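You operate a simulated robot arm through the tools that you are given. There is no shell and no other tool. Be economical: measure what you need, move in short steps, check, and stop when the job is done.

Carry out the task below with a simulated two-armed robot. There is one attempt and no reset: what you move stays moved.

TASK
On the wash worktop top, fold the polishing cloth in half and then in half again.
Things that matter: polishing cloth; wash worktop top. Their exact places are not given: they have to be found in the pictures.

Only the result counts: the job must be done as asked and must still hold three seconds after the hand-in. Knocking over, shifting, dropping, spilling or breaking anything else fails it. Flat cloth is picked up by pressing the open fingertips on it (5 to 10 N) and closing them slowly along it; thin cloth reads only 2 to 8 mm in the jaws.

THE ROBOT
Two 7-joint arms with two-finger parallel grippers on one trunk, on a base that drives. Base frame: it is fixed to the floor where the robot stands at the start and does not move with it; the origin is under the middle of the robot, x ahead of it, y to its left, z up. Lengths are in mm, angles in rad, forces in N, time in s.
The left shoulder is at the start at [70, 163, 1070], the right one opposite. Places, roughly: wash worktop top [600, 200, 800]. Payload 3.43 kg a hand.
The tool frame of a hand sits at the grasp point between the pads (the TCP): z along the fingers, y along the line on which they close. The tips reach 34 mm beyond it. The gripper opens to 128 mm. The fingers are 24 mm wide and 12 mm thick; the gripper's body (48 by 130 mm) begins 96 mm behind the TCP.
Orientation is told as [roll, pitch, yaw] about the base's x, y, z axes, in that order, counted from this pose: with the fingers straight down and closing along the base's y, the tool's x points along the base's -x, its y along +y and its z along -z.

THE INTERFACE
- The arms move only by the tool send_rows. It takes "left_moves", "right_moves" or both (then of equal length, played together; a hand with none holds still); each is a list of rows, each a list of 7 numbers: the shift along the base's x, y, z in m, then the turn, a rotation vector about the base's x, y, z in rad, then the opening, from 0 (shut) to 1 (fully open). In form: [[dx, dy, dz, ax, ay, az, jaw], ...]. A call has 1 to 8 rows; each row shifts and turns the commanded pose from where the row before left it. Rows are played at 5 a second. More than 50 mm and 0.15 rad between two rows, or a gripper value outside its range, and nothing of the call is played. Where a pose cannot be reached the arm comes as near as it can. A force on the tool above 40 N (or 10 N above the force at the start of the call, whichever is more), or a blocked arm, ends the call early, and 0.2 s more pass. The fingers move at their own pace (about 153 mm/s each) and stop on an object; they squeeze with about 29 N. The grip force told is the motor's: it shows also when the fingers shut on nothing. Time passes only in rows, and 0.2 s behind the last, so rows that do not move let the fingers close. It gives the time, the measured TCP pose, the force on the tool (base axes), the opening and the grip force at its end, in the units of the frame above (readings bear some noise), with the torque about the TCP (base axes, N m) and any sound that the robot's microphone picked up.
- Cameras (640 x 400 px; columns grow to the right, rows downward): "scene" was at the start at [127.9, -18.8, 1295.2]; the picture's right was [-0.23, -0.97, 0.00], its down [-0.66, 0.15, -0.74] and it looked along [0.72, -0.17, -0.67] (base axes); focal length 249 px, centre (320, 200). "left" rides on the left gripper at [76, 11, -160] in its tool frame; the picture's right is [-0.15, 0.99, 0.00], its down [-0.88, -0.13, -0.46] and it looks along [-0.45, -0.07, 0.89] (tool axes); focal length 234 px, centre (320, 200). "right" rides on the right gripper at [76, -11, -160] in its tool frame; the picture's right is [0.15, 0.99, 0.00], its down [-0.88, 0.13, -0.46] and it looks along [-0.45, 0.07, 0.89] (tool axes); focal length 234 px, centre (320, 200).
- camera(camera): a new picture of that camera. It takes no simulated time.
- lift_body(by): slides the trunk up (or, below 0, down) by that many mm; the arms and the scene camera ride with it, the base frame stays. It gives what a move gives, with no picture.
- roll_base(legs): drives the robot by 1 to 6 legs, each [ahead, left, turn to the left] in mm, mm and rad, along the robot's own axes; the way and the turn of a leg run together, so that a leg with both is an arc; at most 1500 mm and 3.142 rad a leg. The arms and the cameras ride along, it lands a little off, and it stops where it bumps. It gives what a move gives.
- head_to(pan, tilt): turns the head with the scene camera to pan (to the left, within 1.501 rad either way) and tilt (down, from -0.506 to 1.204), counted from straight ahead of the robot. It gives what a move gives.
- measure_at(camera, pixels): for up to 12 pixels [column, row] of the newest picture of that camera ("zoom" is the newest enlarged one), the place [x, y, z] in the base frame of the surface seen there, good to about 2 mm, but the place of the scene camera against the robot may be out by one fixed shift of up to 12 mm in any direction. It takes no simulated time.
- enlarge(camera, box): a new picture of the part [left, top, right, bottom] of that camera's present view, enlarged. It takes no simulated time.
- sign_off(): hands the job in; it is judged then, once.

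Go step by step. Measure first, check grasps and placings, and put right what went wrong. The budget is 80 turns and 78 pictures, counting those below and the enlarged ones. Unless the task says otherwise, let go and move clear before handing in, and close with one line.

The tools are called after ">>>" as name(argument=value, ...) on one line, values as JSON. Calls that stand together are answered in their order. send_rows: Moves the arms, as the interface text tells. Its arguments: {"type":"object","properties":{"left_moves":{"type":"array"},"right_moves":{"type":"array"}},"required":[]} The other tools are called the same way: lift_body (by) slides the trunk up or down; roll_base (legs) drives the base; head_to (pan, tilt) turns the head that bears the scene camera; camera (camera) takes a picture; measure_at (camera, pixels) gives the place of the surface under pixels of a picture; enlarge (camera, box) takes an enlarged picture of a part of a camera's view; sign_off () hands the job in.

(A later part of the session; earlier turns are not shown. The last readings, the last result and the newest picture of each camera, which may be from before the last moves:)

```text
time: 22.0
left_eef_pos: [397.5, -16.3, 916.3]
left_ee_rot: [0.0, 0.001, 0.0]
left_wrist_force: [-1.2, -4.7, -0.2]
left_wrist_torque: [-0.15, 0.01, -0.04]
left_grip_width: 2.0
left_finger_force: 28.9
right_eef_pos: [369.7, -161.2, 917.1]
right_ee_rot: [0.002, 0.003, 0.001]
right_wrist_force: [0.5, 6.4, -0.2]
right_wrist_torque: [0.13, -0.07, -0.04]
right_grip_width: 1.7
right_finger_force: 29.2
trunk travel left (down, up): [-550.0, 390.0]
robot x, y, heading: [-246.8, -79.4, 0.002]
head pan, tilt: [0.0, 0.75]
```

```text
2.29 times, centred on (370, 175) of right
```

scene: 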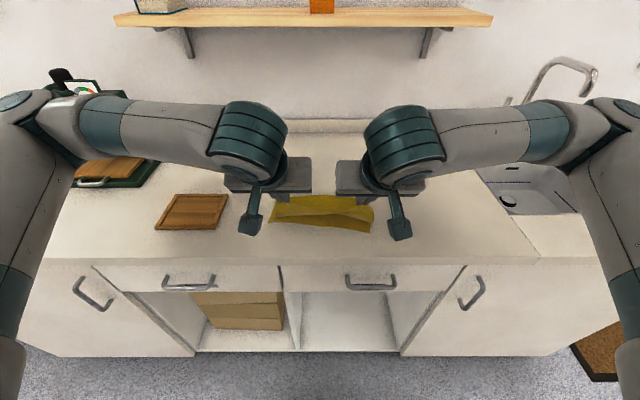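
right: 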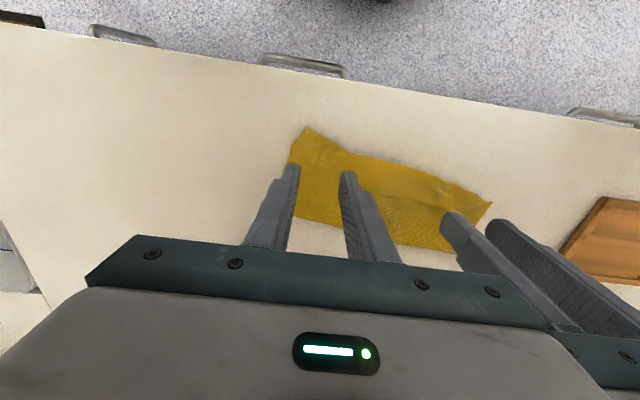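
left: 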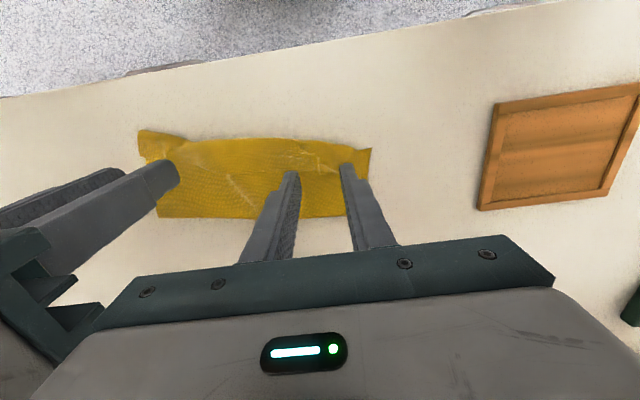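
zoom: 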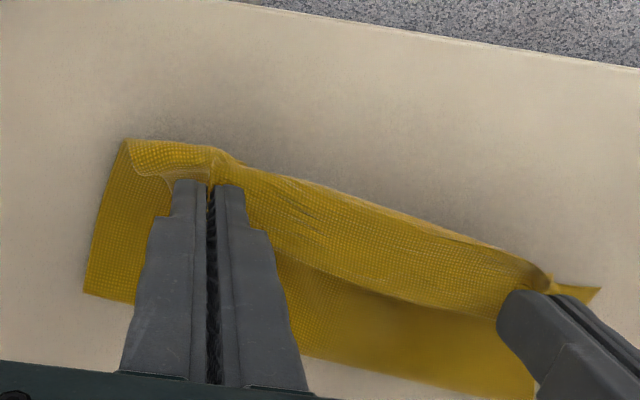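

Only the flap layer is held on both sides. I swing it up and away to relay the lower half, keeping along the cloth's slightly turned axis.

>>> send_rows(left_moves=[[0.02, -0.003, 0.04, 0, 0, 0, 0], [0.03, -0.005, 0.03, 0, 0, 0, 0], [0.04, -0.006, 0.015, 0, 0, 0, 0], [0.04, -0.006, -0.01, 0, 0, 0, 0], [0.035, -0.005, -0.03, 0, 0, 0, 0], [0.02, -0.003, -0.025, 0, 0, 0, 0], [0, 0, 0, 0, 0, 0, 0]], right_moves=[[0.02, -0.003, 0.04, 0, 0, 0, 0], [0.03, -0.005, 0.03, 0, 0, 0, 0], [0.04, -0.006, 0.015, 0, 0, 0, 0], [0.04, -0.006, -0.01, 0, 0, 0, 0], [0.035, -0.005, -0.03, 0, 0, 0, 0], [0.02, -0.003, -0.025, 0, 0, 0, 0], [0, 0, 0, 0, 0, 0, 0]])

>>> camera(camera="scene")

>>> camera(camera="left")

>>> camera(camera="right")

```text
time: 23.2
left_eef_pos: [549.5, -59.9, 960.4]
left_ee_rot: [0.024, -0.013, -0.082]
left_wrist_force: [0.3, -0.6, 0.1]
left_wrist_torque: [-0.12, -0.08, -0.03]
left_grip_width: 2.2
left_finger_force: 29.3
left hand out of reach, approached as far as the arm can: row 5, 6
right_eef_pos: [535.7, -194.9, 962.6]
right_ee_rot: [-0.002, 0.005, -0.012]
right_wrist_force: [0.5, -1.6, -0.3]
right_wrist_torque: [0.18, 0.07, -0.08]
right_grip_width: 1.5
right_finger_force: 28.7
trunk travel left (down, up): [-550.0, 390.0]
robot x, y, heading: [-248.7, -76.6, -0.004]
head pan, tilt: [0.0, 0.75]
stopped in row 6 (left hand): the force on the tool passed its limit (the readings are from after the stop); the commanded pose is now the measured one
```

```text
44 pictures are left
```

scene: 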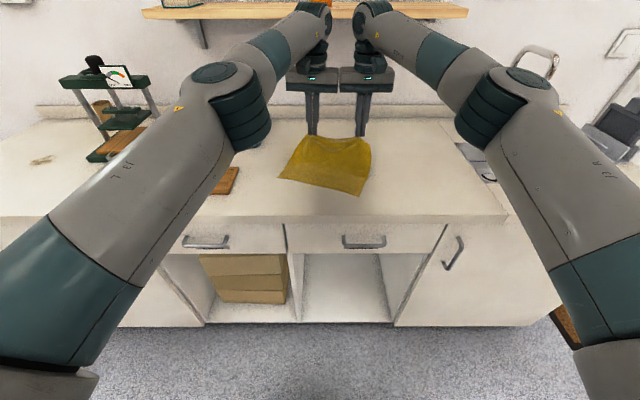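

```text
43 pictures are left
```

left: 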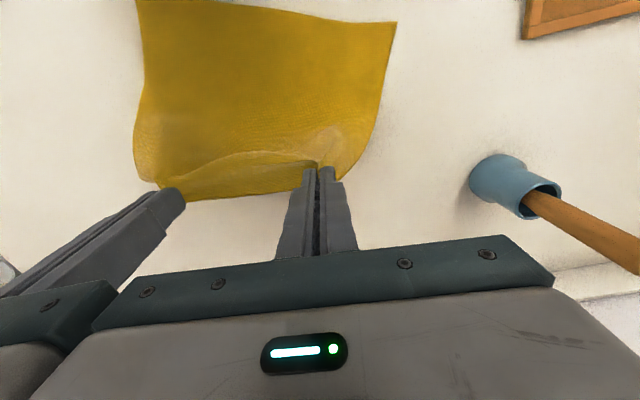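

```text
42 pictures are left
```

right: 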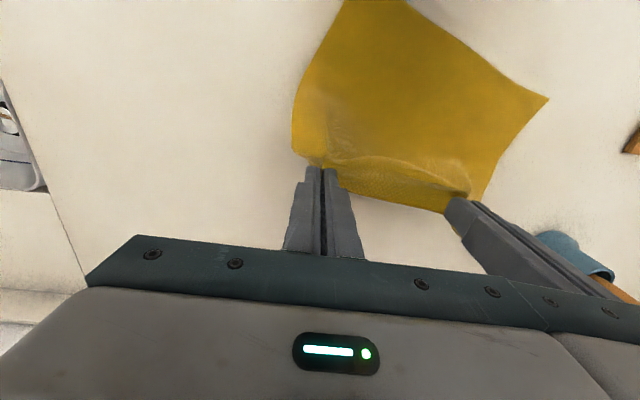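

The cloth is nearly open and held at both corners. The left hand hit a limit and the hands came within 135 mm of each other. I measure the near corners before refolding.

>>> measure_at(camera="left", pixels=[[395, 24], [140, 3], [260, 15]])

>>> measure_at(camera="right", pixels=[[547, 99], [410, 5], [350, 5]])

>>> measure_at(camera="scene", pixels=[[279, 178], [358, 195], [320, 187], [371, 150], [302, 145], [335, 137]])

```text
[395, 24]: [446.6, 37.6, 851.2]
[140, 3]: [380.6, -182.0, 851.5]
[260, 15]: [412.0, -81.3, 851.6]
```

```text
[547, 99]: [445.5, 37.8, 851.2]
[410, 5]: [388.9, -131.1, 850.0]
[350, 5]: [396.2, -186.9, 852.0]
```

```text
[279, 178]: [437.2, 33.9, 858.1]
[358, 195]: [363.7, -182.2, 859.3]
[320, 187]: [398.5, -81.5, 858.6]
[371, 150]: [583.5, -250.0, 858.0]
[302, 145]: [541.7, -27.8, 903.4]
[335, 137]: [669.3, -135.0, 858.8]
```

The cloth got turned by about 0.3 rad. The cleanest fix is to lift it wholly into the air, hanging with the fingers tilted forward, and lay it down afresh. I lift and tilt now.

>>> send_rows(left_moves=[[-0.01, 0.006, 0.02, -0.02, 0.01, 0.08, 0], [-0.01, 0.004, 0.025, 0, -0.15, 0, 0], [-0.01, 0, 0.025, 0, -0.15, 0, 0], [-0.01, 0, 0.025, 0, -0.15, 0, 0], [-0.01, 0, 0.025, 0, -0.15, 0, 0], [-0.01, 0, 0.025, 0, -0.15, 0, 0], [-0.01, 0, 0.025, 0, -0.15, 0, 0], [-0.01, 0, 0.02, 0, -0.15, 0, 0]], right_moves=[[-0.01, 0, 0.02, 0, 0, 0.012, 0], [-0.008, 0, 0.025, 0, -0.15, 0, 0], [-0.008, 0, 0.025, 0, -0.15, 0, 0], [-0.008, 0, 0.025, 0, -0.15, 0, 0], [-0.008, 0, 0.025, 0, -0.15, 0, 0], [-0.008, 0, 0.025, 0, -0.15, 0, 0], [-0.008, 0, 0.025, 0, -0.15, 0, 0], [-0.008, 0, 0.02, 0, -0.15, 0, 0]])

>>> camera(camera="scene")

```text
time: 25.0
left_eef_pos: [467.4, -49.1, 1150.3]
left_ee_rot: [-0.001, -1.056, 0.003]
left_wrist_force: [-0.4, -1.4, 0.6]
left_wrist_torque: [-0.01, -0.01, -0.08]
left_grip_width: 2.2
left_finger_force: 29.1
right_eef_pos: [468.9, -193.6, 1154.2]
right_ee_rot: [-0.006, -1.046, 0.003]
right_wrist_force: [-0.1, 1.6, 0.6]
right_wrist_torque: [0.04, 0.01, 0.07]
right_grip_width: 1.5
right_finger_force: 29.2
trunk travel left (down, up): [-550.0, 390.0]
robot x, y, heading: [-246.3, -76.7, 0.001]
head pan, tilt: [0.0, 0.75]
```

```text
41 pictures are left
```

scene: 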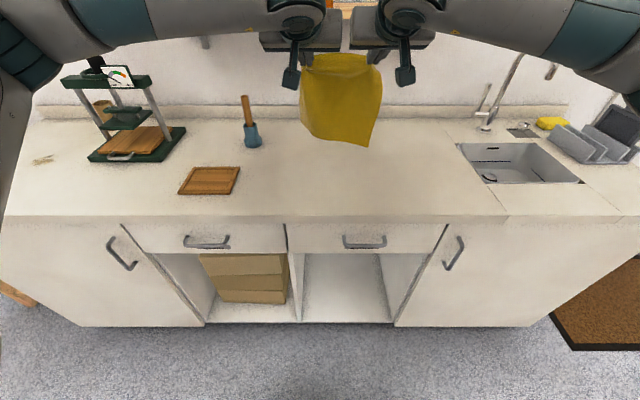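

The cloth hangs freely from both hands. I look at its lower edge in detail.

>>> enlarge(camera="scene", box=[260, 20, 420, 160])

>>> camera(camera="left")

>>> camera(camera="right")

```text
2.86 times, centred on (340, 90) of scene
```

zoom: 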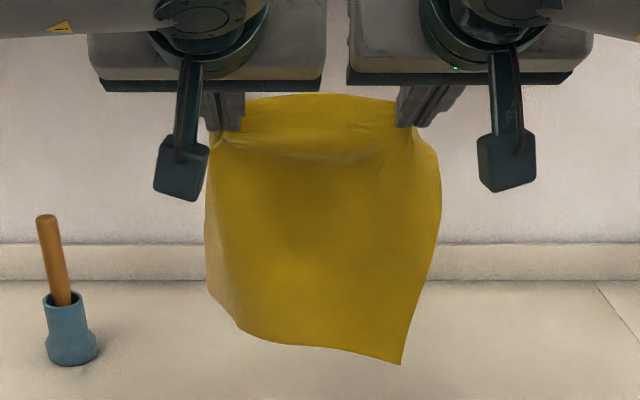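

```text
39 pictures are left
```

left: 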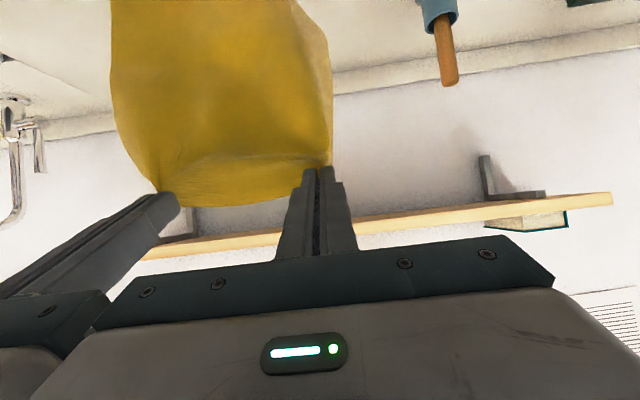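

```text
38 pictures are left
```

right: 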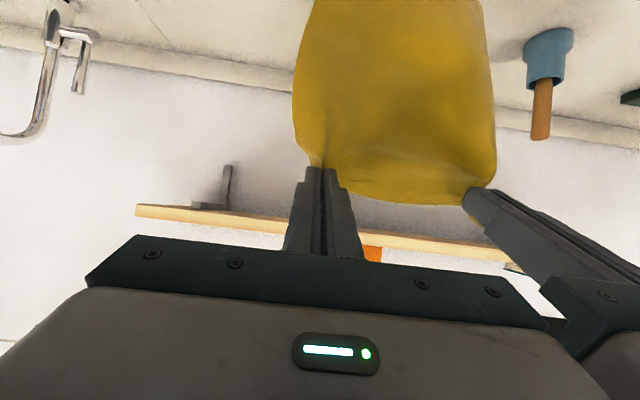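

The corners curl behind because the grips sit too far in. I'll lay the cloth out flat again and regrasp nearer the corners. First I drive forward for reach.

>>> roll_base(legs=[[90, 0, 0]])

>>> send_rows(left_moves=[[-0.02, 0, -0.008, 0, 0.1, 0, 0], [-0.02, 0, -0.008, 0, 0.1, 0, 0], [-0.02, 0, -0.008, 0, 0.1, 0, 0], [-0.02, 0, -0.008, 0, 0.1, 0, 0], [-0.02, 0, -0.008, 0, 0.1, 0, 0], [-0.02, 0, -0.008, 0, 0.1, 0, 0], [-0.02, 0, -0.008, 0, 0.1, 0, 0], [-0.02, 0, 0, 0, 0.1, 0, 0]], right_moves=[[-0.02, 0, -0.008, 0, 0.1, 0, 0], [-0.02, 0, -0.008, 0, 0.1, 0, 0], [-0.02, 0, -0.008, 0, 0.1, 0, 0], [-0.02, 0, -0.008, 0, 0.1, 0, 0], [-0.02, 0, -0.008, 0, 0.1, 0, 0], [-0.02, 0, -0.008, 0, 0.1, 0, 0], [-0.02, 0, -0.008, 0, 0.1, 0, 0], [-0.02, 0, 0, 0, 0.1, 0, 0]])

>>> camera(camera="scene")

```text
time: 26.1
left_eef_pos: [559.7, -48.6, 1149.9]
left_ee_rot: [0.0, -1.052, 0.001]
left_wrist_force: [-0.7, -1.5, -0.5]
left_wrist_torque: [-0.02, 0.0, -0.06]
left_grip_width: 2.4
left_finger_force: 28.7
right_eef_pos: [561.4, -193.6, 1153.5]
right_ee_rot: [-0.008, -1.043, 0.002]
right_wrist_force: [0.2, 2.5, 0.9]
right_wrist_torque: [0.03, 0.02, 0.07]
right_grip_width: 1.8
right_finger_force: 28.8
trunk travel left (down, up): [-550.0, 390.0]
robot x, y, heading: [-160.9, -77.5, -0.003]
head pan, tilt: [0.0, 0.75]
```

```text
time: 27.9
left_eef_pos: [399.0, -49.6, 1094.5]
left_ee_rot: [0.0, -0.251, 0.0]
left_wrist_force: [-0.3, -1.2, 0.0]
left_wrist_torque: [-0.03, 0.03, -0.04]
left_grip_width: 2.1
left_finger_force: 29.2
right_eef_pos: [402.1, -193.8, 1097.5]
right_ee_rot: [-0.005, -0.242, 0.001]
right_wrist_force: [0.1, 1.6, -0.6]
right_wrist_torque: [0.02, 0.02, 0.04]
right_grip_width: 1.8
right_finger_force: 28.8
trunk travel left (down, up): [-550.0, 390.0]
robot x, y, heading: [-159.0, -76.1, -0.0]
head pan, tilt: [0.0, 0.75]
```

```text
37 pictures are left
```

scene: 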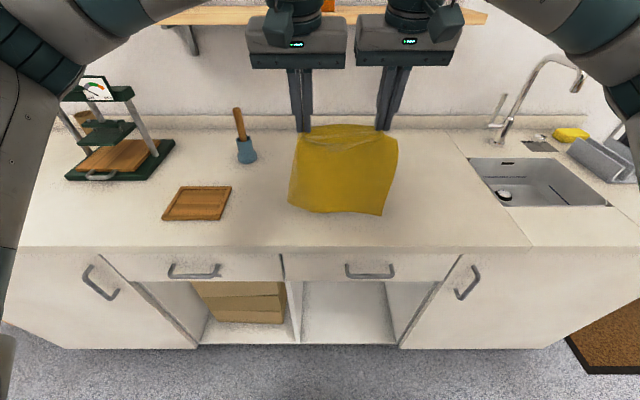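

>>> measure_at(camera="scene", pixels=[[290, 204], [335, 211], [381, 213], [292, 165], [396, 145], [345, 170]])

```text
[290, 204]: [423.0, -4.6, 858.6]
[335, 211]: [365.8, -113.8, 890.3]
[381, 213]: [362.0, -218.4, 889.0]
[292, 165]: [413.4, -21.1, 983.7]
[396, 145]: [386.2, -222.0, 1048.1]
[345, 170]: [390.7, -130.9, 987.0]
```

The lower edge hangs at x≈370, about 30 mm above the worktop. I lower it and sweep away from the robot to lay it flat.

>>> send_rows(left_moves=[[0.01, 0, -0.022, 0, 0.06, 0, 0], [0.037, 0, -0.015, 0, 0.06, 0, 0], [0.037, 0, -0.02, 0, 0.06, 0, 0], [0.032, 0, -0.025, 0, 0.06, 0, 0], [0.025, 0.001, -0.032, 0, 0, 0, 0], [0.018, 0.001, -0.036, 0, 0, 0, 0], [0.012, 0, -0.032, 0, 0, 0, 0], [0.006, 0, -0.016, 0, 0, 0, 0]], right_moves=[[0.01, 0, -0.024, 0, 0.06, 0, 0], [0.037, 0, -0.016, 0, 0.06, 0, 0], [0.037, 0, -0.02, 0, 0.06, 0, 0], [0.032, 0, -0.025, 0, 0.06, 0, 0], [0.025, -0.001, -0.032, 0, 0, 0, 0], [0.018, -0.001, -0.036, 0, 0, 0, 0], [0.012, 0, -0.032, 0, 0, 0, 0], [0.006, 0, -0.016, 0, 0, 0, 0]])

>>> camera(camera="scene")

```text
time: 29.7
left_eef_pos: [575.2, -47.8, 897.8]
left_ee_rot: [0.0, -0.013, 0.0]
left_wrist_force: [0.8, -7.7, 0.1]
left_wrist_torque: [-0.28, -0.01, -0.01]
left_grip_width: 2.4
left_finger_force: 29.1
right_eef_pos: [578.1, -196.4, 897.0]
right_ee_rot: [-0.003, -0.003, 0.002]
right_wrist_force: [-0.3, 7.3, 0.5]
right_wrist_torque: [0.27, 0.01, 0.01]
right_grip_width: 1.6
right_finger_force: 29.5
trunk travel left (down, up): [-550.0, 390.0]
robot x, y, heading: [-160.1, -75.1, -0.001]
head pan, tilt: [0.0, 0.75]
```

```text
36 pictures are left
```

scene: 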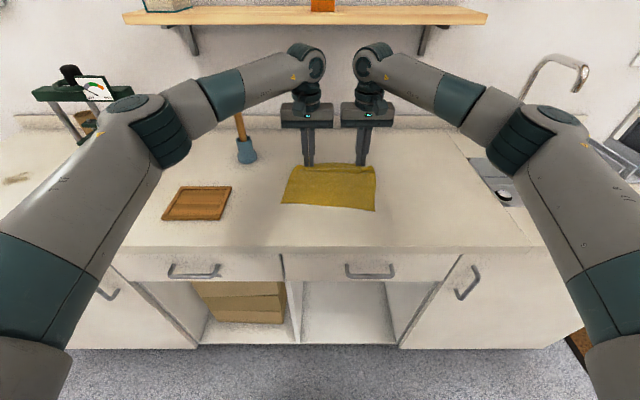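

>>> enlarge(camera="scene", box=[260, 140, 400, 225])

>>> measure_at(camera="zoom", pixels=[[100, 290], [320, 300], [520, 320], [200, 130], [520, 125], [120, 215]])

>>> camera(camera="left")

```text
4.57 times, centred on (330, 182) of scene
```

zoom: 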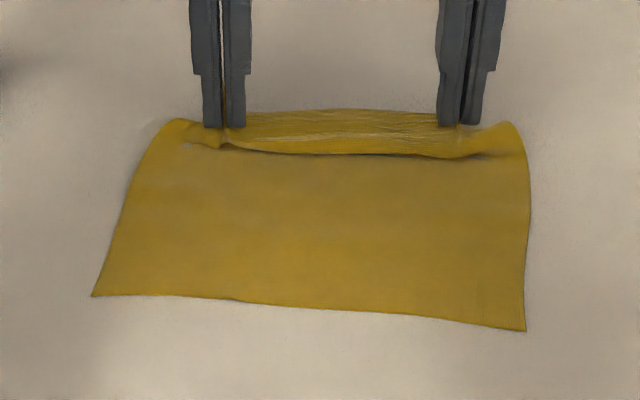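

```text
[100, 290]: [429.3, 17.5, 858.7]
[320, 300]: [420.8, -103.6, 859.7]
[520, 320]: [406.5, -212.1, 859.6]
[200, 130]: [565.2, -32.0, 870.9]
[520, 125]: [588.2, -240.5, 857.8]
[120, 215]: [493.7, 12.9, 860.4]
```

```text
34 pictures are left
```

left: 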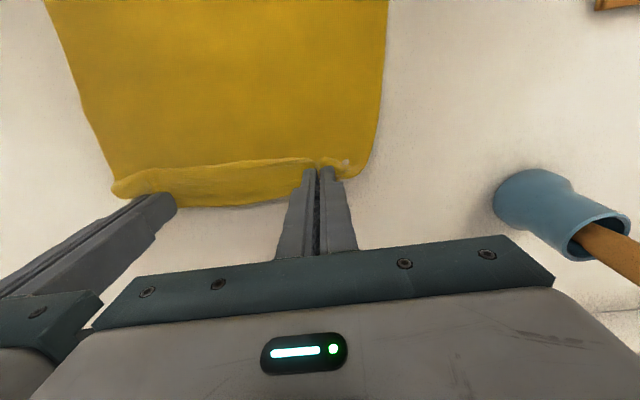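

This is actually a favourable state. The held flap lies over the sheet with its free edge toward the robot (dark line at row ~155 of the enlarged view), so carrying the hands straight toward the robot rolls the fold over without flipping the edge. I carry them most of the way.

>>> send_rows(left_moves=[[-0.008, 0, 0.018, 0, 0, 0, 0], [-0.018, -0.001, 0.016, 0, 0, 0, 0], [-0.025, -0.001, 0.008, 0, 0, 0, 0], [-0.025, 0, 0, 0, 0, 0, 0], [-0.022, 0, -0.01, 0, 0, 0, 0], [-0.015, 0, -0.014, 0, 0, 0, 0], [0, 0, 0, 0, 0, 0, 0]], right_moves=[[-0.008, 0, 0.018, 0, 0, 0, 0], [-0.022, 0.001, 0.016, 0, 0, 0, 0], [-0.029, 0.001, 0.008, 0, 0, 0, 0], [-0.029, 0, 0, 0, 0, 0, 0], [-0.026, 0, -0.01, 0, 0, 0, 0], [-0.019, 0, -0.014, 0, 0, 0, 0], [0, 0, 0, 0, 0, 0, 0]])

>>> enlarge(camera="scene", box=[260, 140, 400, 225])

>>> camera(camera="left")

>>> camera(camera="right")

```text
time: 31.3
left_eef_pos: [464.1, -48.2, 915.2]
left_ee_rot: [0.001, -0.014, 0.002]
left_wrist_force: [-0.6, -2.4, 0.1]
left_wrist_torque: [-0.14, 0.04, -0.01]
left_grip_width: 2.3
left_finger_force: 28.7
right_eef_pos: [443.2, -192.6, 915.3]
right_ee_rot: [-0.003, -0.002, 0.001]
right_wrist_force: [0.1, 1.3, -0.2]
right_wrist_torque: [0.07, -0.02, -0.01]
right_grip_width: 1.6
right_finger_force: 29.1
trunk travel left (down, up): [-550.0, 390.0]
robot x, y, heading: [-153.8, -81.9, -0.003]
head pan, tilt: [0.0, 0.75]
```

```text
4.57 times, centred on (330, 182) of scene
```

zoom: 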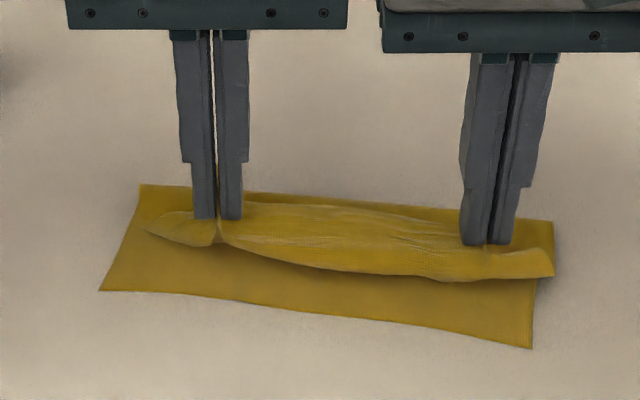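

```text
32 pictures are left
```

left: 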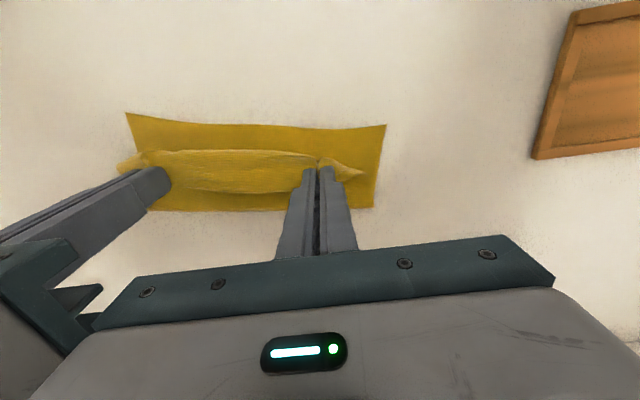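

```text
31 pictures are left
```

right: 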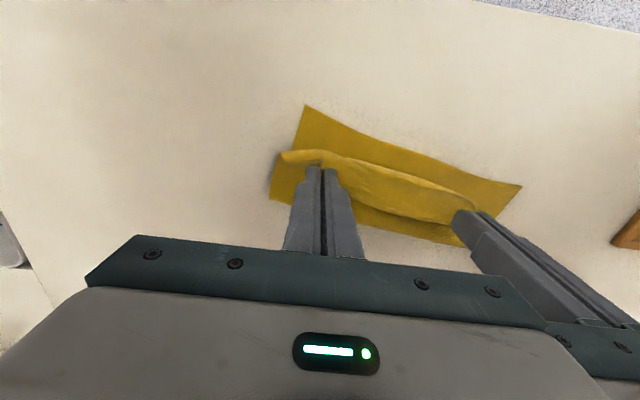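

>>> enlarge(camera="left", box=[110, 100, 400, 230])

>>> measure_at(camera="zoom", pixels=[[35, 30], [608, 57], [595, 235], [90, 245], [250, 110], [250, 150], [250, 195], [250, 225], [540, 160]])

>>> enlarge(camera="right", box=[250, 90, 540, 260])

```text
2.21 times, centred on (255, 165) of left
```

zoom: 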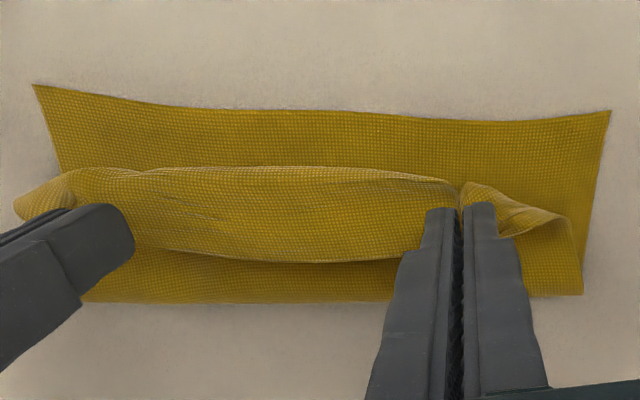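

```text
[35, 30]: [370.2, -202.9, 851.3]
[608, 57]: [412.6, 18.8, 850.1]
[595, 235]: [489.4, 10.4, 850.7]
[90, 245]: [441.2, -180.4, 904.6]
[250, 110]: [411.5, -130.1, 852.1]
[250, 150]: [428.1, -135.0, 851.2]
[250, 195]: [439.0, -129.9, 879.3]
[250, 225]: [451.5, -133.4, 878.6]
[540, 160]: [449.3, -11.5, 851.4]
```

```text
2.21 times, centred on (395, 175) of right
```

zoom: 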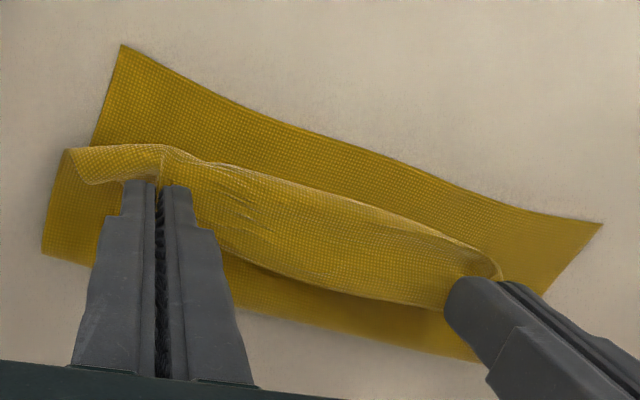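

The free edge is again on the far side of the grip, so folding it this way leaves a flap. Gripping the near edge instead lets the cloth leave the vertical fingers on the far side, and I can lift it all and fold it by laying it down. I carry the held edge back a bit, release it and withdraw.

>>> send_rows(left_moves=[[0.03, 0, 0.015, 0, 0, 0, 0], [0.035, 0, 0, 0, 0, 0, 0], [0.035, 0, -0.01, 0, 0, 0, 0], [0.01, 0, -0.015, 0, 0, 0, 0], [0, 0, 0, 0, 0, 0, 0.2], [0, 0, 0.01, 0, 0, 0, 0.3], [0, 0, 0.03, 0, 0, 0, 0.3], [0, 0.01, 0.04, 0, 0, 0, 0.3]], right_moves=[[0.03, 0, 0.015, 0, 0, 0, 0], [0.035, 0, 0, 0, 0, 0, 0], [0.035, 0, -0.01, 0, 0, 0, 0], [0.01, 0, -0.015, 0, 0, 0, 0], [0, 0, 0, 0, 0, 0, 0.2], [0, 0, 0.01, 0, 0, 0, 0.3], [0, 0, 0.03, 0, 0, 0, 0.3], [0, -0.01, 0.04, 0, 0, 0, 0.3]])

>>> camera(camera="left")

>>> camera(camera="scene")

```text
time: 33.1
left_eef_pos: [571.3, -38.5, 986.7]
left_ee_rot: [-0.001, -0.013, -0.001]
left_wrist_force: [-1.1, 0.1, 1.0]
left_wrist_torque: [-0.05, -0.04, 0.01]
left_grip_width: 38.5
left_finger_force: 0.0
right_eef_pos: [553.7, -202.5, 987.4]
right_ee_rot: [-0.003, -0.005, 0.002]
right_wrist_force: [-0.4, -0.2, 0.7]
right_wrist_torque: [0.02, -0.02, 0.02]
right_grip_width: 38.6
right_finger_force: 0.0
trunk travel left (down, up): [-550.0, 390.0]
robot x, y, heading: [-158.7, -77.0, -0.001]
head pan, tilt: [0.0, 0.75]
```

```text
28 pictures are left
```

left: 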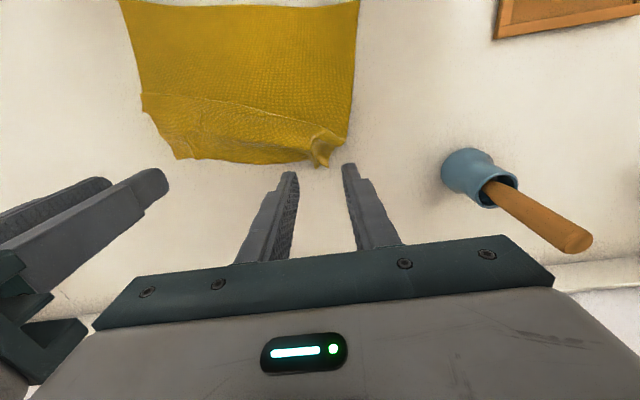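

```text
27 pictures are left
```

scene: 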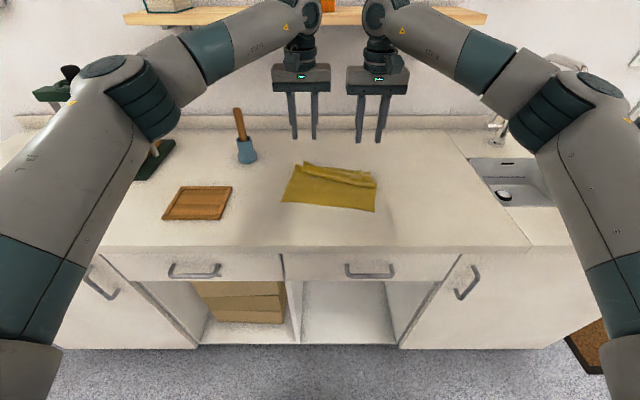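

The near edge is clean and single-layered. I measure its corners at scene (282,203) and (375,212).

>>> measure_at(camera="scene", pixels=[[283, 203], [305, 205], [328, 206], [350, 209], [374, 211], [297, 168], [377, 180]])

>>> measure_at(camera="left", pixels=[[357, 3], [125, 10], [320, 165], [178, 157]])

```text
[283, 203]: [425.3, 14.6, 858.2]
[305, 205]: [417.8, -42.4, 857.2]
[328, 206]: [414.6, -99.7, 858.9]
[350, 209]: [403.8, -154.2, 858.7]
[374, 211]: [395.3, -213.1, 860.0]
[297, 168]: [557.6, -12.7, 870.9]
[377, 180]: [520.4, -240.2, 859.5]
```

```text
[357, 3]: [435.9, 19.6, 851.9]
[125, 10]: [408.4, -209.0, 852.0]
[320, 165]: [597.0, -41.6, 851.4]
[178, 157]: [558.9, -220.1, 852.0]
```

Near edge: left corner (432,17), right corner (403,-211). I position the hands about 32 mm in from each corner, right at the edge.

>>> send_rows(left_moves=[[-0.0347, 0.0059, -0.018, 0, 0, 0, 0.235], [-0.0347, 0.0059, -0.018, 0, 0, 0, 0.235], [-0.0347, 0.0059, -0.018, 0, 0, 0, 0.235], [-0.0347, 0.0059, -0.018, 0, 0.013, 0, 0.235], [0, 0, -0.013, 0, 0, 0, 0.235], [0, 0, -0.011, 0, 0, 0, 0.235], [0, 0, 0, 0, 0, 0, 0.235]], right_moves=[[-0.0357, 0.0059, -0.018, 0, 0, 0, 0.235], [-0.0357, 0.0059, -0.018, 0, 0, 0, 0.235], [-0.0357, 0.0059, -0.018, 0, 0, 0, 0.235], [-0.0357, 0.0059, -0.018, 0, 0.005, 0, 0.235], [0, 0, -0.013, 0, 0, 0, 0.235], [0, 0, -0.011, 0, 0, 0, 0.235], [0, 0, 0, 0, 0, 0, 0.235]])

>>> camera(camera="scene")

```text
time: 34.7
left_eef_pos: [434.6, -13.8, 890.0]
left_ee_rot: [-0.001, 0.001, 0.003]
left_wrist_force: [0.4, 0.6, 0.2]
left_wrist_torque: [-0.01, 0.02, 0.01]
left_grip_width: 30.1
left_finger_force: 0.1
right_eef_pos: [413.5, -181.4, 887.3]
right_ee_rot: [-0.004, 0.002, 0.002]
right_wrist_force: [0.1, -0.3, -0.7]
right_wrist_torque: [0.02, -0.03, 0.02]
right_grip_width: 30.1
right_finger_force: 0.1
trunk travel left (down, up): [-550.0, 390.0]
robot x, y, heading: [-159.8, -77.9, -0.003]
head pan, tilt: [0.0, 0.75]
```

```text
26 pictures are left
```

scene: 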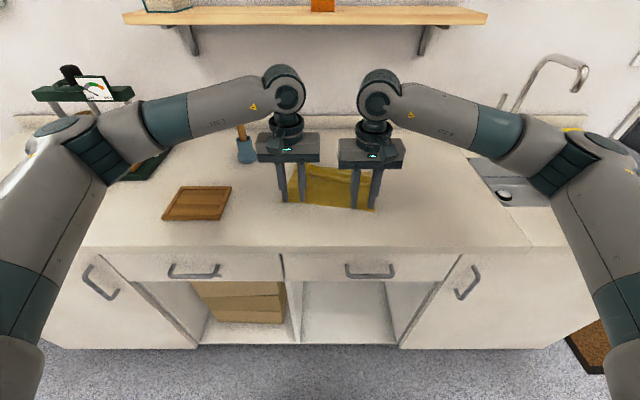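

>>> send_rows(left_moves=[[-0.001, 0, -0.002, 0, 0, 0, 0.235], [0, 0, -0.0015, 0, 0, 0, 0.235], [0, 0, -0.0015, 0, 0, 0, 0.235], [0, 0, 0, 0, 0, 0, 0.235]], right_moves=[[-0.001, 0, -0.001, 0, 0, 0, 0.235], [0, 0, -0.001, 0, 0, 0, 0.235], [0, 0, -0.001, 0, 0, 0, 0.235], [0, 0, 0, 0, 0, 0, 0.235]])

>>> enlarge(camera="scene", box=[260, 150, 400, 225])

```text
time: 35.7
left_eef_pos: [433.8, -15.0, 885.6]
left_ee_rot: [-0.001, 0.0, 0.0]
left_wrist_force: [0.8, -0.2, 3.6]
left_wrist_torque: [-0.02, -0.03, 0.0]
left_grip_width: 30.1
left_finger_force: 0.0
right_eef_pos: [410.7, -179.6, 885.9]
right_ee_rot: [-0.004, 0.0, 0.002]
right_wrist_force: [-0.6, -0.9, 0.5]
right_wrist_torque: [-0.01, -0.01, -0.02]
right_grip_width: 30.3
right_finger_force: 0.1
trunk travel left (down, up): [-550.0, 390.0]
robot x, y, heading: [-159.6, -78.8, -0.0]
head pan, tilt: [0.0, 0.75]
```

```text
4.57 times, centred on (330, 188) of scene
```

zoom: 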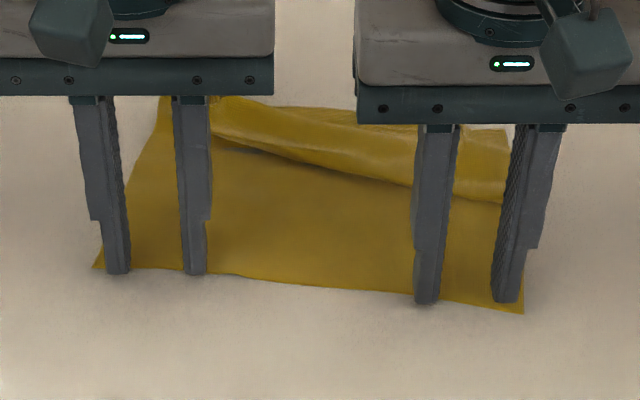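

The placement is good: all four tips stand just inside the edge near the corners. I press a little more.

>>> send_rows(left_moves=[[-0.003, 0, -0.0005, 0, 0, 0, 0.235], [0, 0, -0.0005, 0, 0, 0, 0.235], [0, 0, 0, 0, 0, 0, 0.235]], right_moves=[[-0.003, 0, -0.001, 0, 0, 0, 0.235], [0, 0, -0.001, 0, 0, 0, 0.235], [0, 0, 0, 0, 0, 0, 0.235]])

```text
time: 36.5
left_eef_pos: [429.2, -14.8, 884.7]
left_ee_rot: [0.0, -0.002, 0.0]
left_wrist_force: [2.5, 0.2, 11.8]
left_wrist_torque: [0.05, -0.13, 0.03]
left_grip_width: 30.3
left_finger_force: 0.0
right_eef_pos: [407.6, -181.2, 885.2]
right_ee_rot: [-0.005, -0.003, 0.001]
right_wrist_force: [3.3, 0.2, 16.4]
right_wrist_torque: [0.22, -0.21, -0.04]
right_grip_width: 29.7
right_finger_force: 0.0
trunk travel left (down, up): [-550.0, 390.0]
robot x, y, heading: [-154.0, -80.2, 0.001]
head pan, tilt: [0.0, 0.75]
```

A little too hard (12 and 16 N). I ease off slightly and close slowly, then lift.

>>> send_rows(left_moves=[[0, 0, 0.0006, 0, 0, 0, 0.19], [0, 0, 0, 0, 0, 0, 0.14], [0, 0, 0, 0, 0, 0, 0.09], [0, 0, 0, 0, 0, 0, 0.04], [0, 0, 0, 0, 0, 0, 0], [0, 0, 0, 0, 0, 0, 0], [0, 0, 0.015, 0, 0, 0, 0], [0, 0, 0.02, 0, 0, 0, 0]], right_moves=[[0, 0, 0.0011, 0, 0, 0, 0.19], [0, 0, 0, 0, 0, 0, 0.14], [0, 0, 0, 0, 0, 0, 0.09], [0, 0, 0, 0, 0, 0, 0.04], [0, 0, 0, 0, 0, 0, 0], [0, 0, 0, 0, 0, 0, 0], [0, 0, 0.015, 0, 0, 0, 0], [0, 0, 0.02, 0, 0, 0, 0]])

>>> enlarge(camera="scene", box=[260, 140, 400, 225])

```text
time: 38.3
left_eef_pos: [430.7, -14.1, 918.0]
left_ee_rot: [0.002, 0.0, -0.001]
left_wrist_force: [0.1, -0.2, -0.7]
left_wrist_torque: [0.0, 0.0, -0.02]
left_grip_width: 0.0
left_finger_force: 28.7
right_eef_pos: [407.4, -181.1, 919.8]
right_ee_rot: [-0.004, 0.001, 0.0]
right_wrist_force: [0.1, 0.1, 0.6]
right_wrist_torque: [0.0, -0.01, 0.0]
right_grip_width: 1.7
right_finger_force: 28.9
trunk travel left (down, up): [-550.0, 390.0]
robot x, y, heading: [-159.8, -79.6, 0.0]
head pan, tilt: [0.0, 0.75]
```

```text
4.57 times, centred on (330, 182) of scene
```

zoom: 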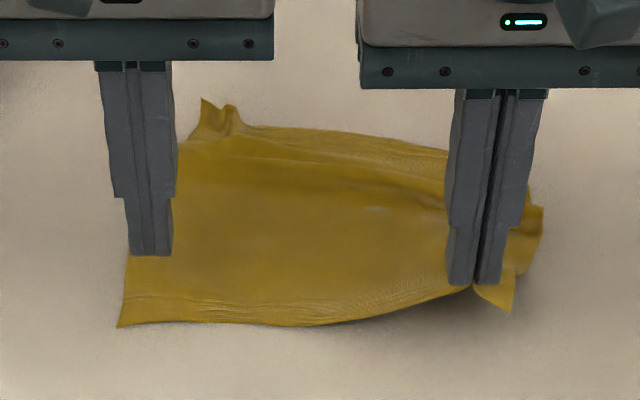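

The right hand holds, but the left slipped off (width 0). I set the right hand back down still gripping, and look again for the left corner.

>>> send_rows(left_moves=[[0, 0, 0.01, 0, 0, 0, 0.235], [0, 0, 0.0, 0, 0, 0, 0.235], [0, 0, 0, 0, 0, 0, 0.235]], right_moves=[[0, 0, -0.015, 0, 0, 0, 0], [0, 0, -0.015, 0, 0, 0, 0], [0, 0, 0, 0, 0, 0, 0]])

>>> enlarge(camera="scene", box=[260, 150, 400, 235])

>>> measure_at(camera="zoom", pixels=[[118, 280], [160, 278], [220, 278], [280, 280], [340, 277]])

```text
time: 39.1
left_eef_pos: [430.2, -13.9, 927.6]
left_ee_rot: [0.0, -0.001, 0.001]
left_wrist_force: [0.1, -0.5, 0.3]
left_wrist_torque: [0.03, -0.04, 0.04]
left_grip_width: 30.1
left_finger_force: 0.1
right_eef_pos: [407.5, -181.8, 888.7]
right_ee_rot: [-0.006, 0.0, 0.001]
right_wrist_force: [0.0, -0.8, -0.2]
right_wrist_torque: [-0.01, 0.0, 0.01]
right_grip_width: 1.7
right_finger_force: 29.2
trunk travel left (down, up): [-550.0, 390.0]
robot x, y, heading: [-157.5, -79.5, 0.001]
head pan, tilt: [0.0, 0.75]
```

```text
4.57 times, centred on (330, 192) of scene
```

zoom: 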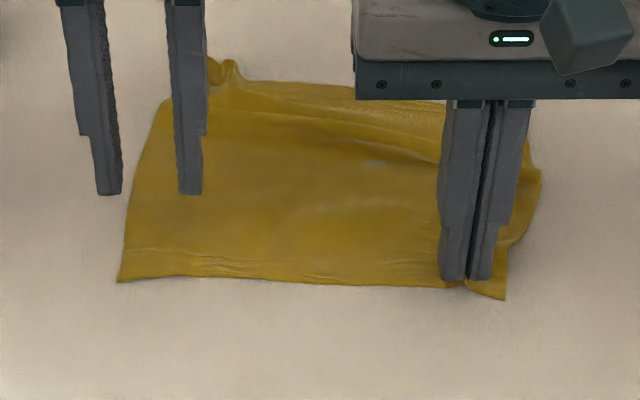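

```text
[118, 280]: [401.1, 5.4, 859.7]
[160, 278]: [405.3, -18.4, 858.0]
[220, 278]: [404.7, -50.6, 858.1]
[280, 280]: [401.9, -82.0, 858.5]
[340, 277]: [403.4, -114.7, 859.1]
```

The left corner now lies at about (408,6) with the edge at x≈411. I regrasp at (418,-26).

>>> send_rows(left_moves=[[-0.006, -0.006, -0.014, 0, 0, 0, 0.25], [-0.006, -0.006, -0.014, 0, 0, 0, 0.25], [0, 0, -0.01, 0, 0, 0, 0.25], [0, 0, -0.004, 0, 0, 0, 0.25], [0, 0, -0.0015, 0, 0, 0, 0.25], [0, 0, 0, 0, 0, 0, 0.25]])

```text
time: 40.5
left_eef_pos: [417.9, -27.0, 886.1]
left_ee_rot: [0.001, 0.0, -0.001]
left_wrist_force: [-0.4, -0.2, 2.5]
left_wrist_torque: [0.01, -0.01, -0.05]
left_grip_width: 31.9
left_finger_force: 0.1
right_eef_pos: [406.7, -179.3, 889.7]
right_ee_rot: [-0.005, 0.0, 0.003]
right_wrist_force: [0.7, 0.4, 0.1]
right_wrist_torque: [0.06, 0.02, 0.03]
right_grip_width: 1.6
right_finger_force: 29.2
trunk travel left (down, up): [-550.0, 390.0]
robot x, y, heading: [-157.1, -76.5, -0.001]
head pan, tilt: [0.0, 0.75]
```

>>> send_rows(left_moves=[[0, 0, -0.0012, 0, 0, 0, 0.25], [0, 0, 0, 0, 0, 0, 0.25], [0, 0, 0, 0, 0, 0, 0.2], [0, 0, 0, 0, 0, 0, 0.15], [0, 0, 0, 0, 0, 0, 0.1], [0, 0, 0, 0, 0, 0, 0.05], [0, 0, 0, 0, 0, 0, 0], [0, 0, 0, 0, 0, 0, 0]])

>>> send_rows(left_moves=[[0, 0, 0.015, 0, 0, 0, 0], [0, 0, 0.02, 0, 0, 0, 0]], right_moves=[[0, 0, 0.013, 0, 0, 0, 0], [0, 0, 0.018, 0, 0, 0, 0]])

>>> enlarge(camera="scene", box=[260, 140, 400, 225])

```text
time: 42.3
left_eef_pos: [417.9, -26.5, 885.2]
left_ee_rot: [0.001, -0.001, 0.0]
left_wrist_force: [0.9, -2.3, 16.1]
left_wrist_torque: [-0.06, 0.0, -0.02]
left_grip_width: 2.2
left_finger_force: 29.1
right_eef_pos: [406.8, -180.6, 889.0]
right_ee_rot: [-0.002, -0.001, 0.002]
right_wrist_force: [0.4, 2.6, -0.9]
right_wrist_torque: [0.08, 0.02, -0.03]
right_grip_width: 1.5
right_finger_force: 29.3
trunk travel left (down, up): [-550.0, 390.0]
robot x, y, heading: [-161.5, -81.6, 0.002]
head pan, tilt: [0.0, 0.75]
```

```text
time: 42.9
left_eef_pos: [419.8, -25.9, 917.1]
left_ee_rot: [-0.001, 0.0, 0.0]
left_wrist_force: [-0.6, -1.8, 0.1]
left_wrist_torque: [-0.06, 0.04, -0.04]
left_grip_width: 2.0
left_finger_force: 29.4
right_eef_pos: [406.9, -179.4, 920.8]
right_ee_rot: [-0.003, -0.001, 0.001]
right_wrist_force: [-0.6, 2.0, 0.0]
right_wrist_torque: [0.08, 0.0, 0.01]
right_grip_width: 1.6
right_finger_force: 28.8
trunk travel left (down, up): [-550.0, 390.0]
robot x, y, heading: [-157.6, -82.5, -0.004]
head pan, tilt: [0.0, 0.75]
```

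```text
4.57 times, centred on (330, 182) of scene
```

zoom: 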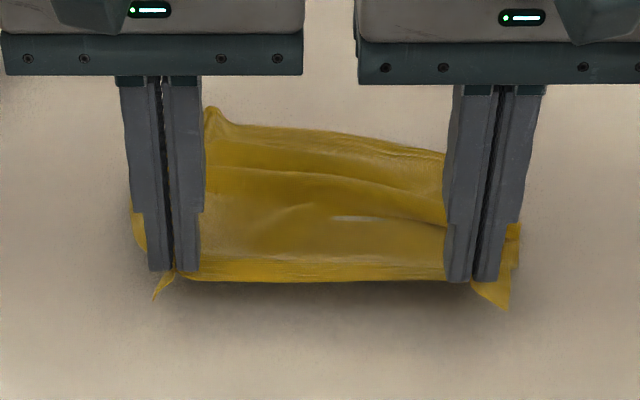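

Both near corners are held, with the sheet leaving on the far side. I lift the cloth clear of the worktop.

>>> send_rows(left_moves=[[0.005, 0, 0.028, 0, 0, 0, 0], [0.005, 0, 0.028, 0, 0, 0, 0], [0.005, 0, 0.028, 0, 0, 0, 0], [0.005, 0, 0.028, 0, 0, 0, 0], [0.005, 0, 0.028, 0, 0, 0, 0], [0.005, 0, 0.028, 0, 0, 0, 0], [0.005, 0, 0.028, 0, 0, 0, 0], [0.005, 0, 0.028, 0, 0, 0, 0]], right_moves=[[0.0065, 0, 0.0275, 0, 0, 0, 0], [0.0065, 0, 0.0275, 0, 0, 0, 0], [0.0065, 0, 0.0275, 0, 0, 0, 0], [0.0065, 0, 0.0275, 0, 0, 0, 0], [0.0065, 0, 0.0275, 0, 0, 0, 0], [0.0065, 0, 0.0275, 0, 0, 0, 0], [0.0065, 0, 0.0275, 0, 0, 0, 0], [0.0065, 0, 0.0275, 0, 0, 0, 0]])

>>> enlarge(camera="scene", box=[220, 80, 460, 230])

>>> measure_at(camera="zoom", pixels=[[320, 200], [320, 300], [320, 330], [220, 300], [400, 300]])

```text
time: 44.7
left_eef_pos: [459.0, -27.0, 1145.2]
left_ee_rot: [0.001, -0.002, 0.001]
left_wrist_force: [-1.3, -2.7, 0.1]
left_wrist_torque: [-0.13, -0.02, 0.0]
left_grip_width: 2.2
left_finger_force: 29.6
right_eef_pos: [458.8, -180.7, 1141.1]
right_ee_rot: [-0.003, 0.0, 0.002]
right_wrist_force: [-0.6, 3.4, 0.4]
right_wrist_torque: [0.1, -0.04, -0.01]
right_grip_width: 1.7
right_finger_force: 28.8
trunk travel left (down, up): [-550.0, 390.0]
robot x, y, heading: [-160.1, -81.4, 0.002]
head pan, tilt: [0.0, 0.75]
```

```text
2.67 times, centred on (340, 155) of scene
```

zoom: 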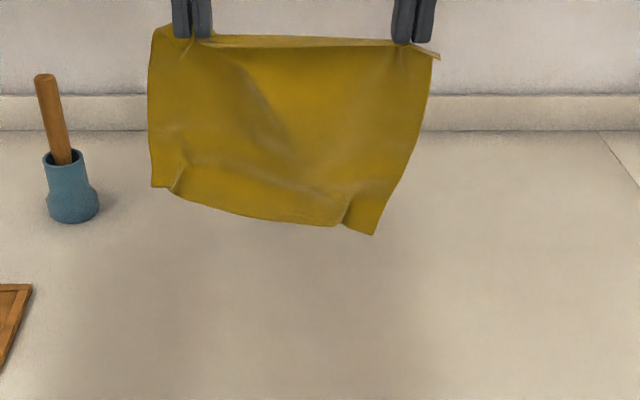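

```text
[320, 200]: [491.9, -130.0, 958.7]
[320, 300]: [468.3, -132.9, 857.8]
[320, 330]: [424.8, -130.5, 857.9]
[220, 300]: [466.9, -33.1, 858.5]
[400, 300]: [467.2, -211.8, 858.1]
```

The cloth hangs open as a nearly flat sheet. I measure the bottom edge to plan the lay-down.

>>> measure_at(camera="zoom", pixels=[[155, 184], [180, 190], [250, 213], [330, 222], [372, 231], [300, 44], [300, 120], [420, 100], [155, 100]])

```text
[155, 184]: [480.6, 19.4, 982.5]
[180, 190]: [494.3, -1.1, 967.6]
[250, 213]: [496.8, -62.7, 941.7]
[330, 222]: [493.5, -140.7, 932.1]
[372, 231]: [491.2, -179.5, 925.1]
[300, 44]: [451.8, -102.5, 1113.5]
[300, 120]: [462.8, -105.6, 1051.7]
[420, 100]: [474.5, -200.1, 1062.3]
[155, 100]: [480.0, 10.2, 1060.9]
```

>>> enlarge(camera="scene", box=[268, 85, 388, 175])

```text
4.44 times, centred on (328, 130) of scene
```

zoom: 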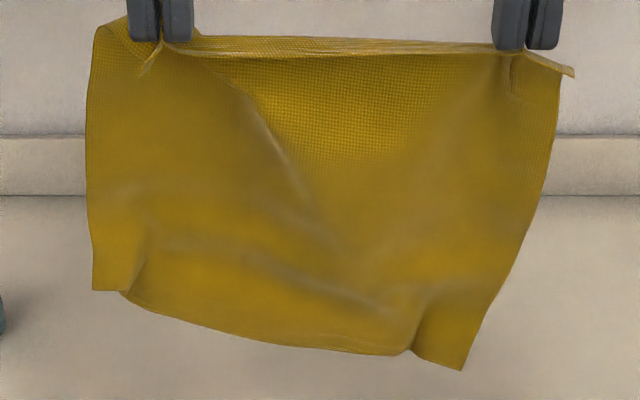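

>>> enlarge(camera="left", box=[60, 0, 420, 220])

>>> enlarge(camera="right", box=[240, 0, 600, 220])

```text
1.78 times, centred on (240, 110) of left
```

zoom: 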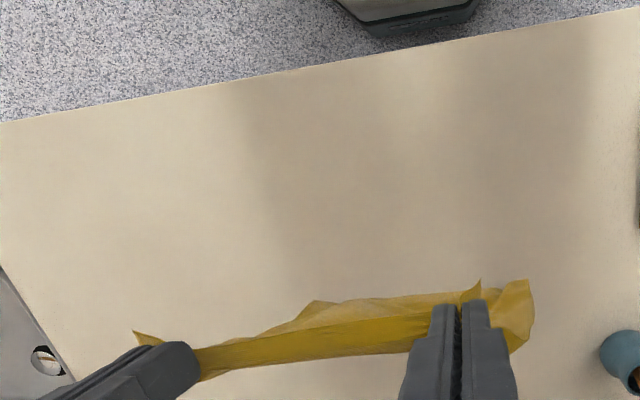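

```text
1.78 times, centred on (420, 110) of right
```

zoom: 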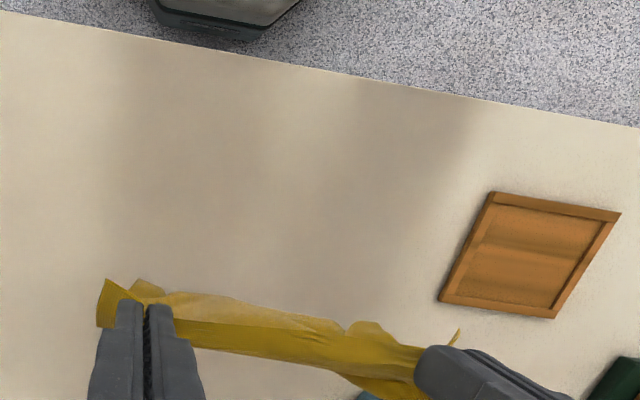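

The left side of the hang looks about 60 mm short, so a bit of the far corner may be tucked. I lay the lower part down away from me and drag it toward the robot, which should pull any tuck open, then look.

>>> send_rows(left_moves=[[0.04, 0, 0, 0, 0, 0, 0], [0.04, 0, -0.02, 0, 0, 0, 0], [-0.015, 0, -0.045, 0, 0, 0, 0], [-0.02, 0, -0.045, 0, 0, 0, 0], [-0.02, 0, -0.04, 0, 0, 0, 0], [-0.035, 0, -0.02, 0, 0, 0, 0], [-0.04, 0, -0.015, 0, 0, 0, 0], [-0.04, 0, -0.015, 0, 0, 0, 0]], right_moves=[[0.04, 0, 0, 0, 0, 0, 0], [0.04, 0, -0.02, 0, 0, 0, 0], [-0.015, 0, -0.045, 0, 0, 0, 0], [-0.02, 0, -0.045, 0, 0, 0, 0], [-0.02, 0, -0.04, 0, 0, 0, 0], [-0.035, 0, -0.02, 0, 0, 0, 0], [-0.04, 0, -0.015, 0, 0, 0, 0], [-0.04, 0, -0.011, 0, 0, 0, 0]])

>>> enlarge(camera="scene", box=[240, 100, 420, 230])

```text
time: 46.5
left_eef_pos: [366.8, -28.5, 941.7]
left_ee_rot: [0.002, -0.001, 0.002]
left_wrist_force: [-0.8, -1.2, -0.6]
left_wrist_torque: [-0.02, -0.03, 0.0]
left_grip_width: 1.8
left_finger_force: 29.4
right_eef_pos: [370.8, -179.9, 947.1]
right_ee_rot: [-0.003, -0.001, 0.001]
right_wrist_force: [0.9, 1.0, -0.1]
right_wrist_torque: [0.04, 0.01, -0.03]
right_grip_width: 1.6
right_finger_force: 29.0
trunk travel left (down, up): [-550.0, 390.0]
robot x, y, heading: [-156.1, -79.2, 0.007]
head pan, tilt: [0.0, 0.75]
```

```text
3.08 times, centred on (330, 165) of scene
```

zoom: 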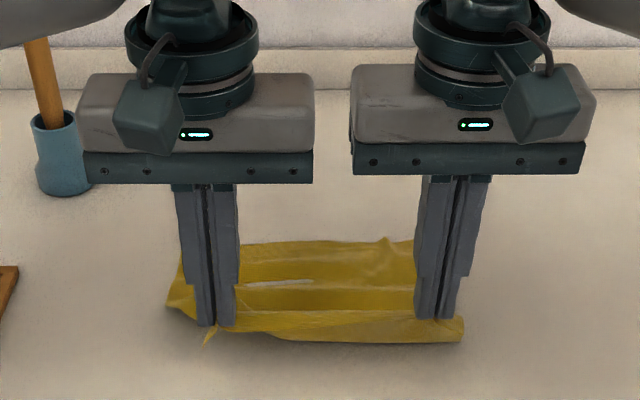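

>>> measure_at(camera="zoom", pixels=[[250, 246], [320, 245], [388, 241], [320, 265], [320, 300], [320, 320], [170, 303], [455, 335]])

>>> camera(camera="left")

```text
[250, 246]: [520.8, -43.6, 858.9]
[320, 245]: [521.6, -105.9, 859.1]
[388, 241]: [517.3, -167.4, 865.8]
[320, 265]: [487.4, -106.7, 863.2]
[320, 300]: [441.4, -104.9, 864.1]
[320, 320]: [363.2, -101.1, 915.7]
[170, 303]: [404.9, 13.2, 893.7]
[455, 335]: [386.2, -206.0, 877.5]
```

```text
16 pictures are left
```

left: 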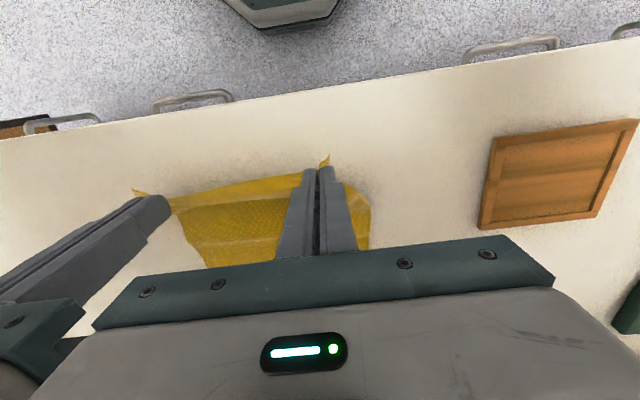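

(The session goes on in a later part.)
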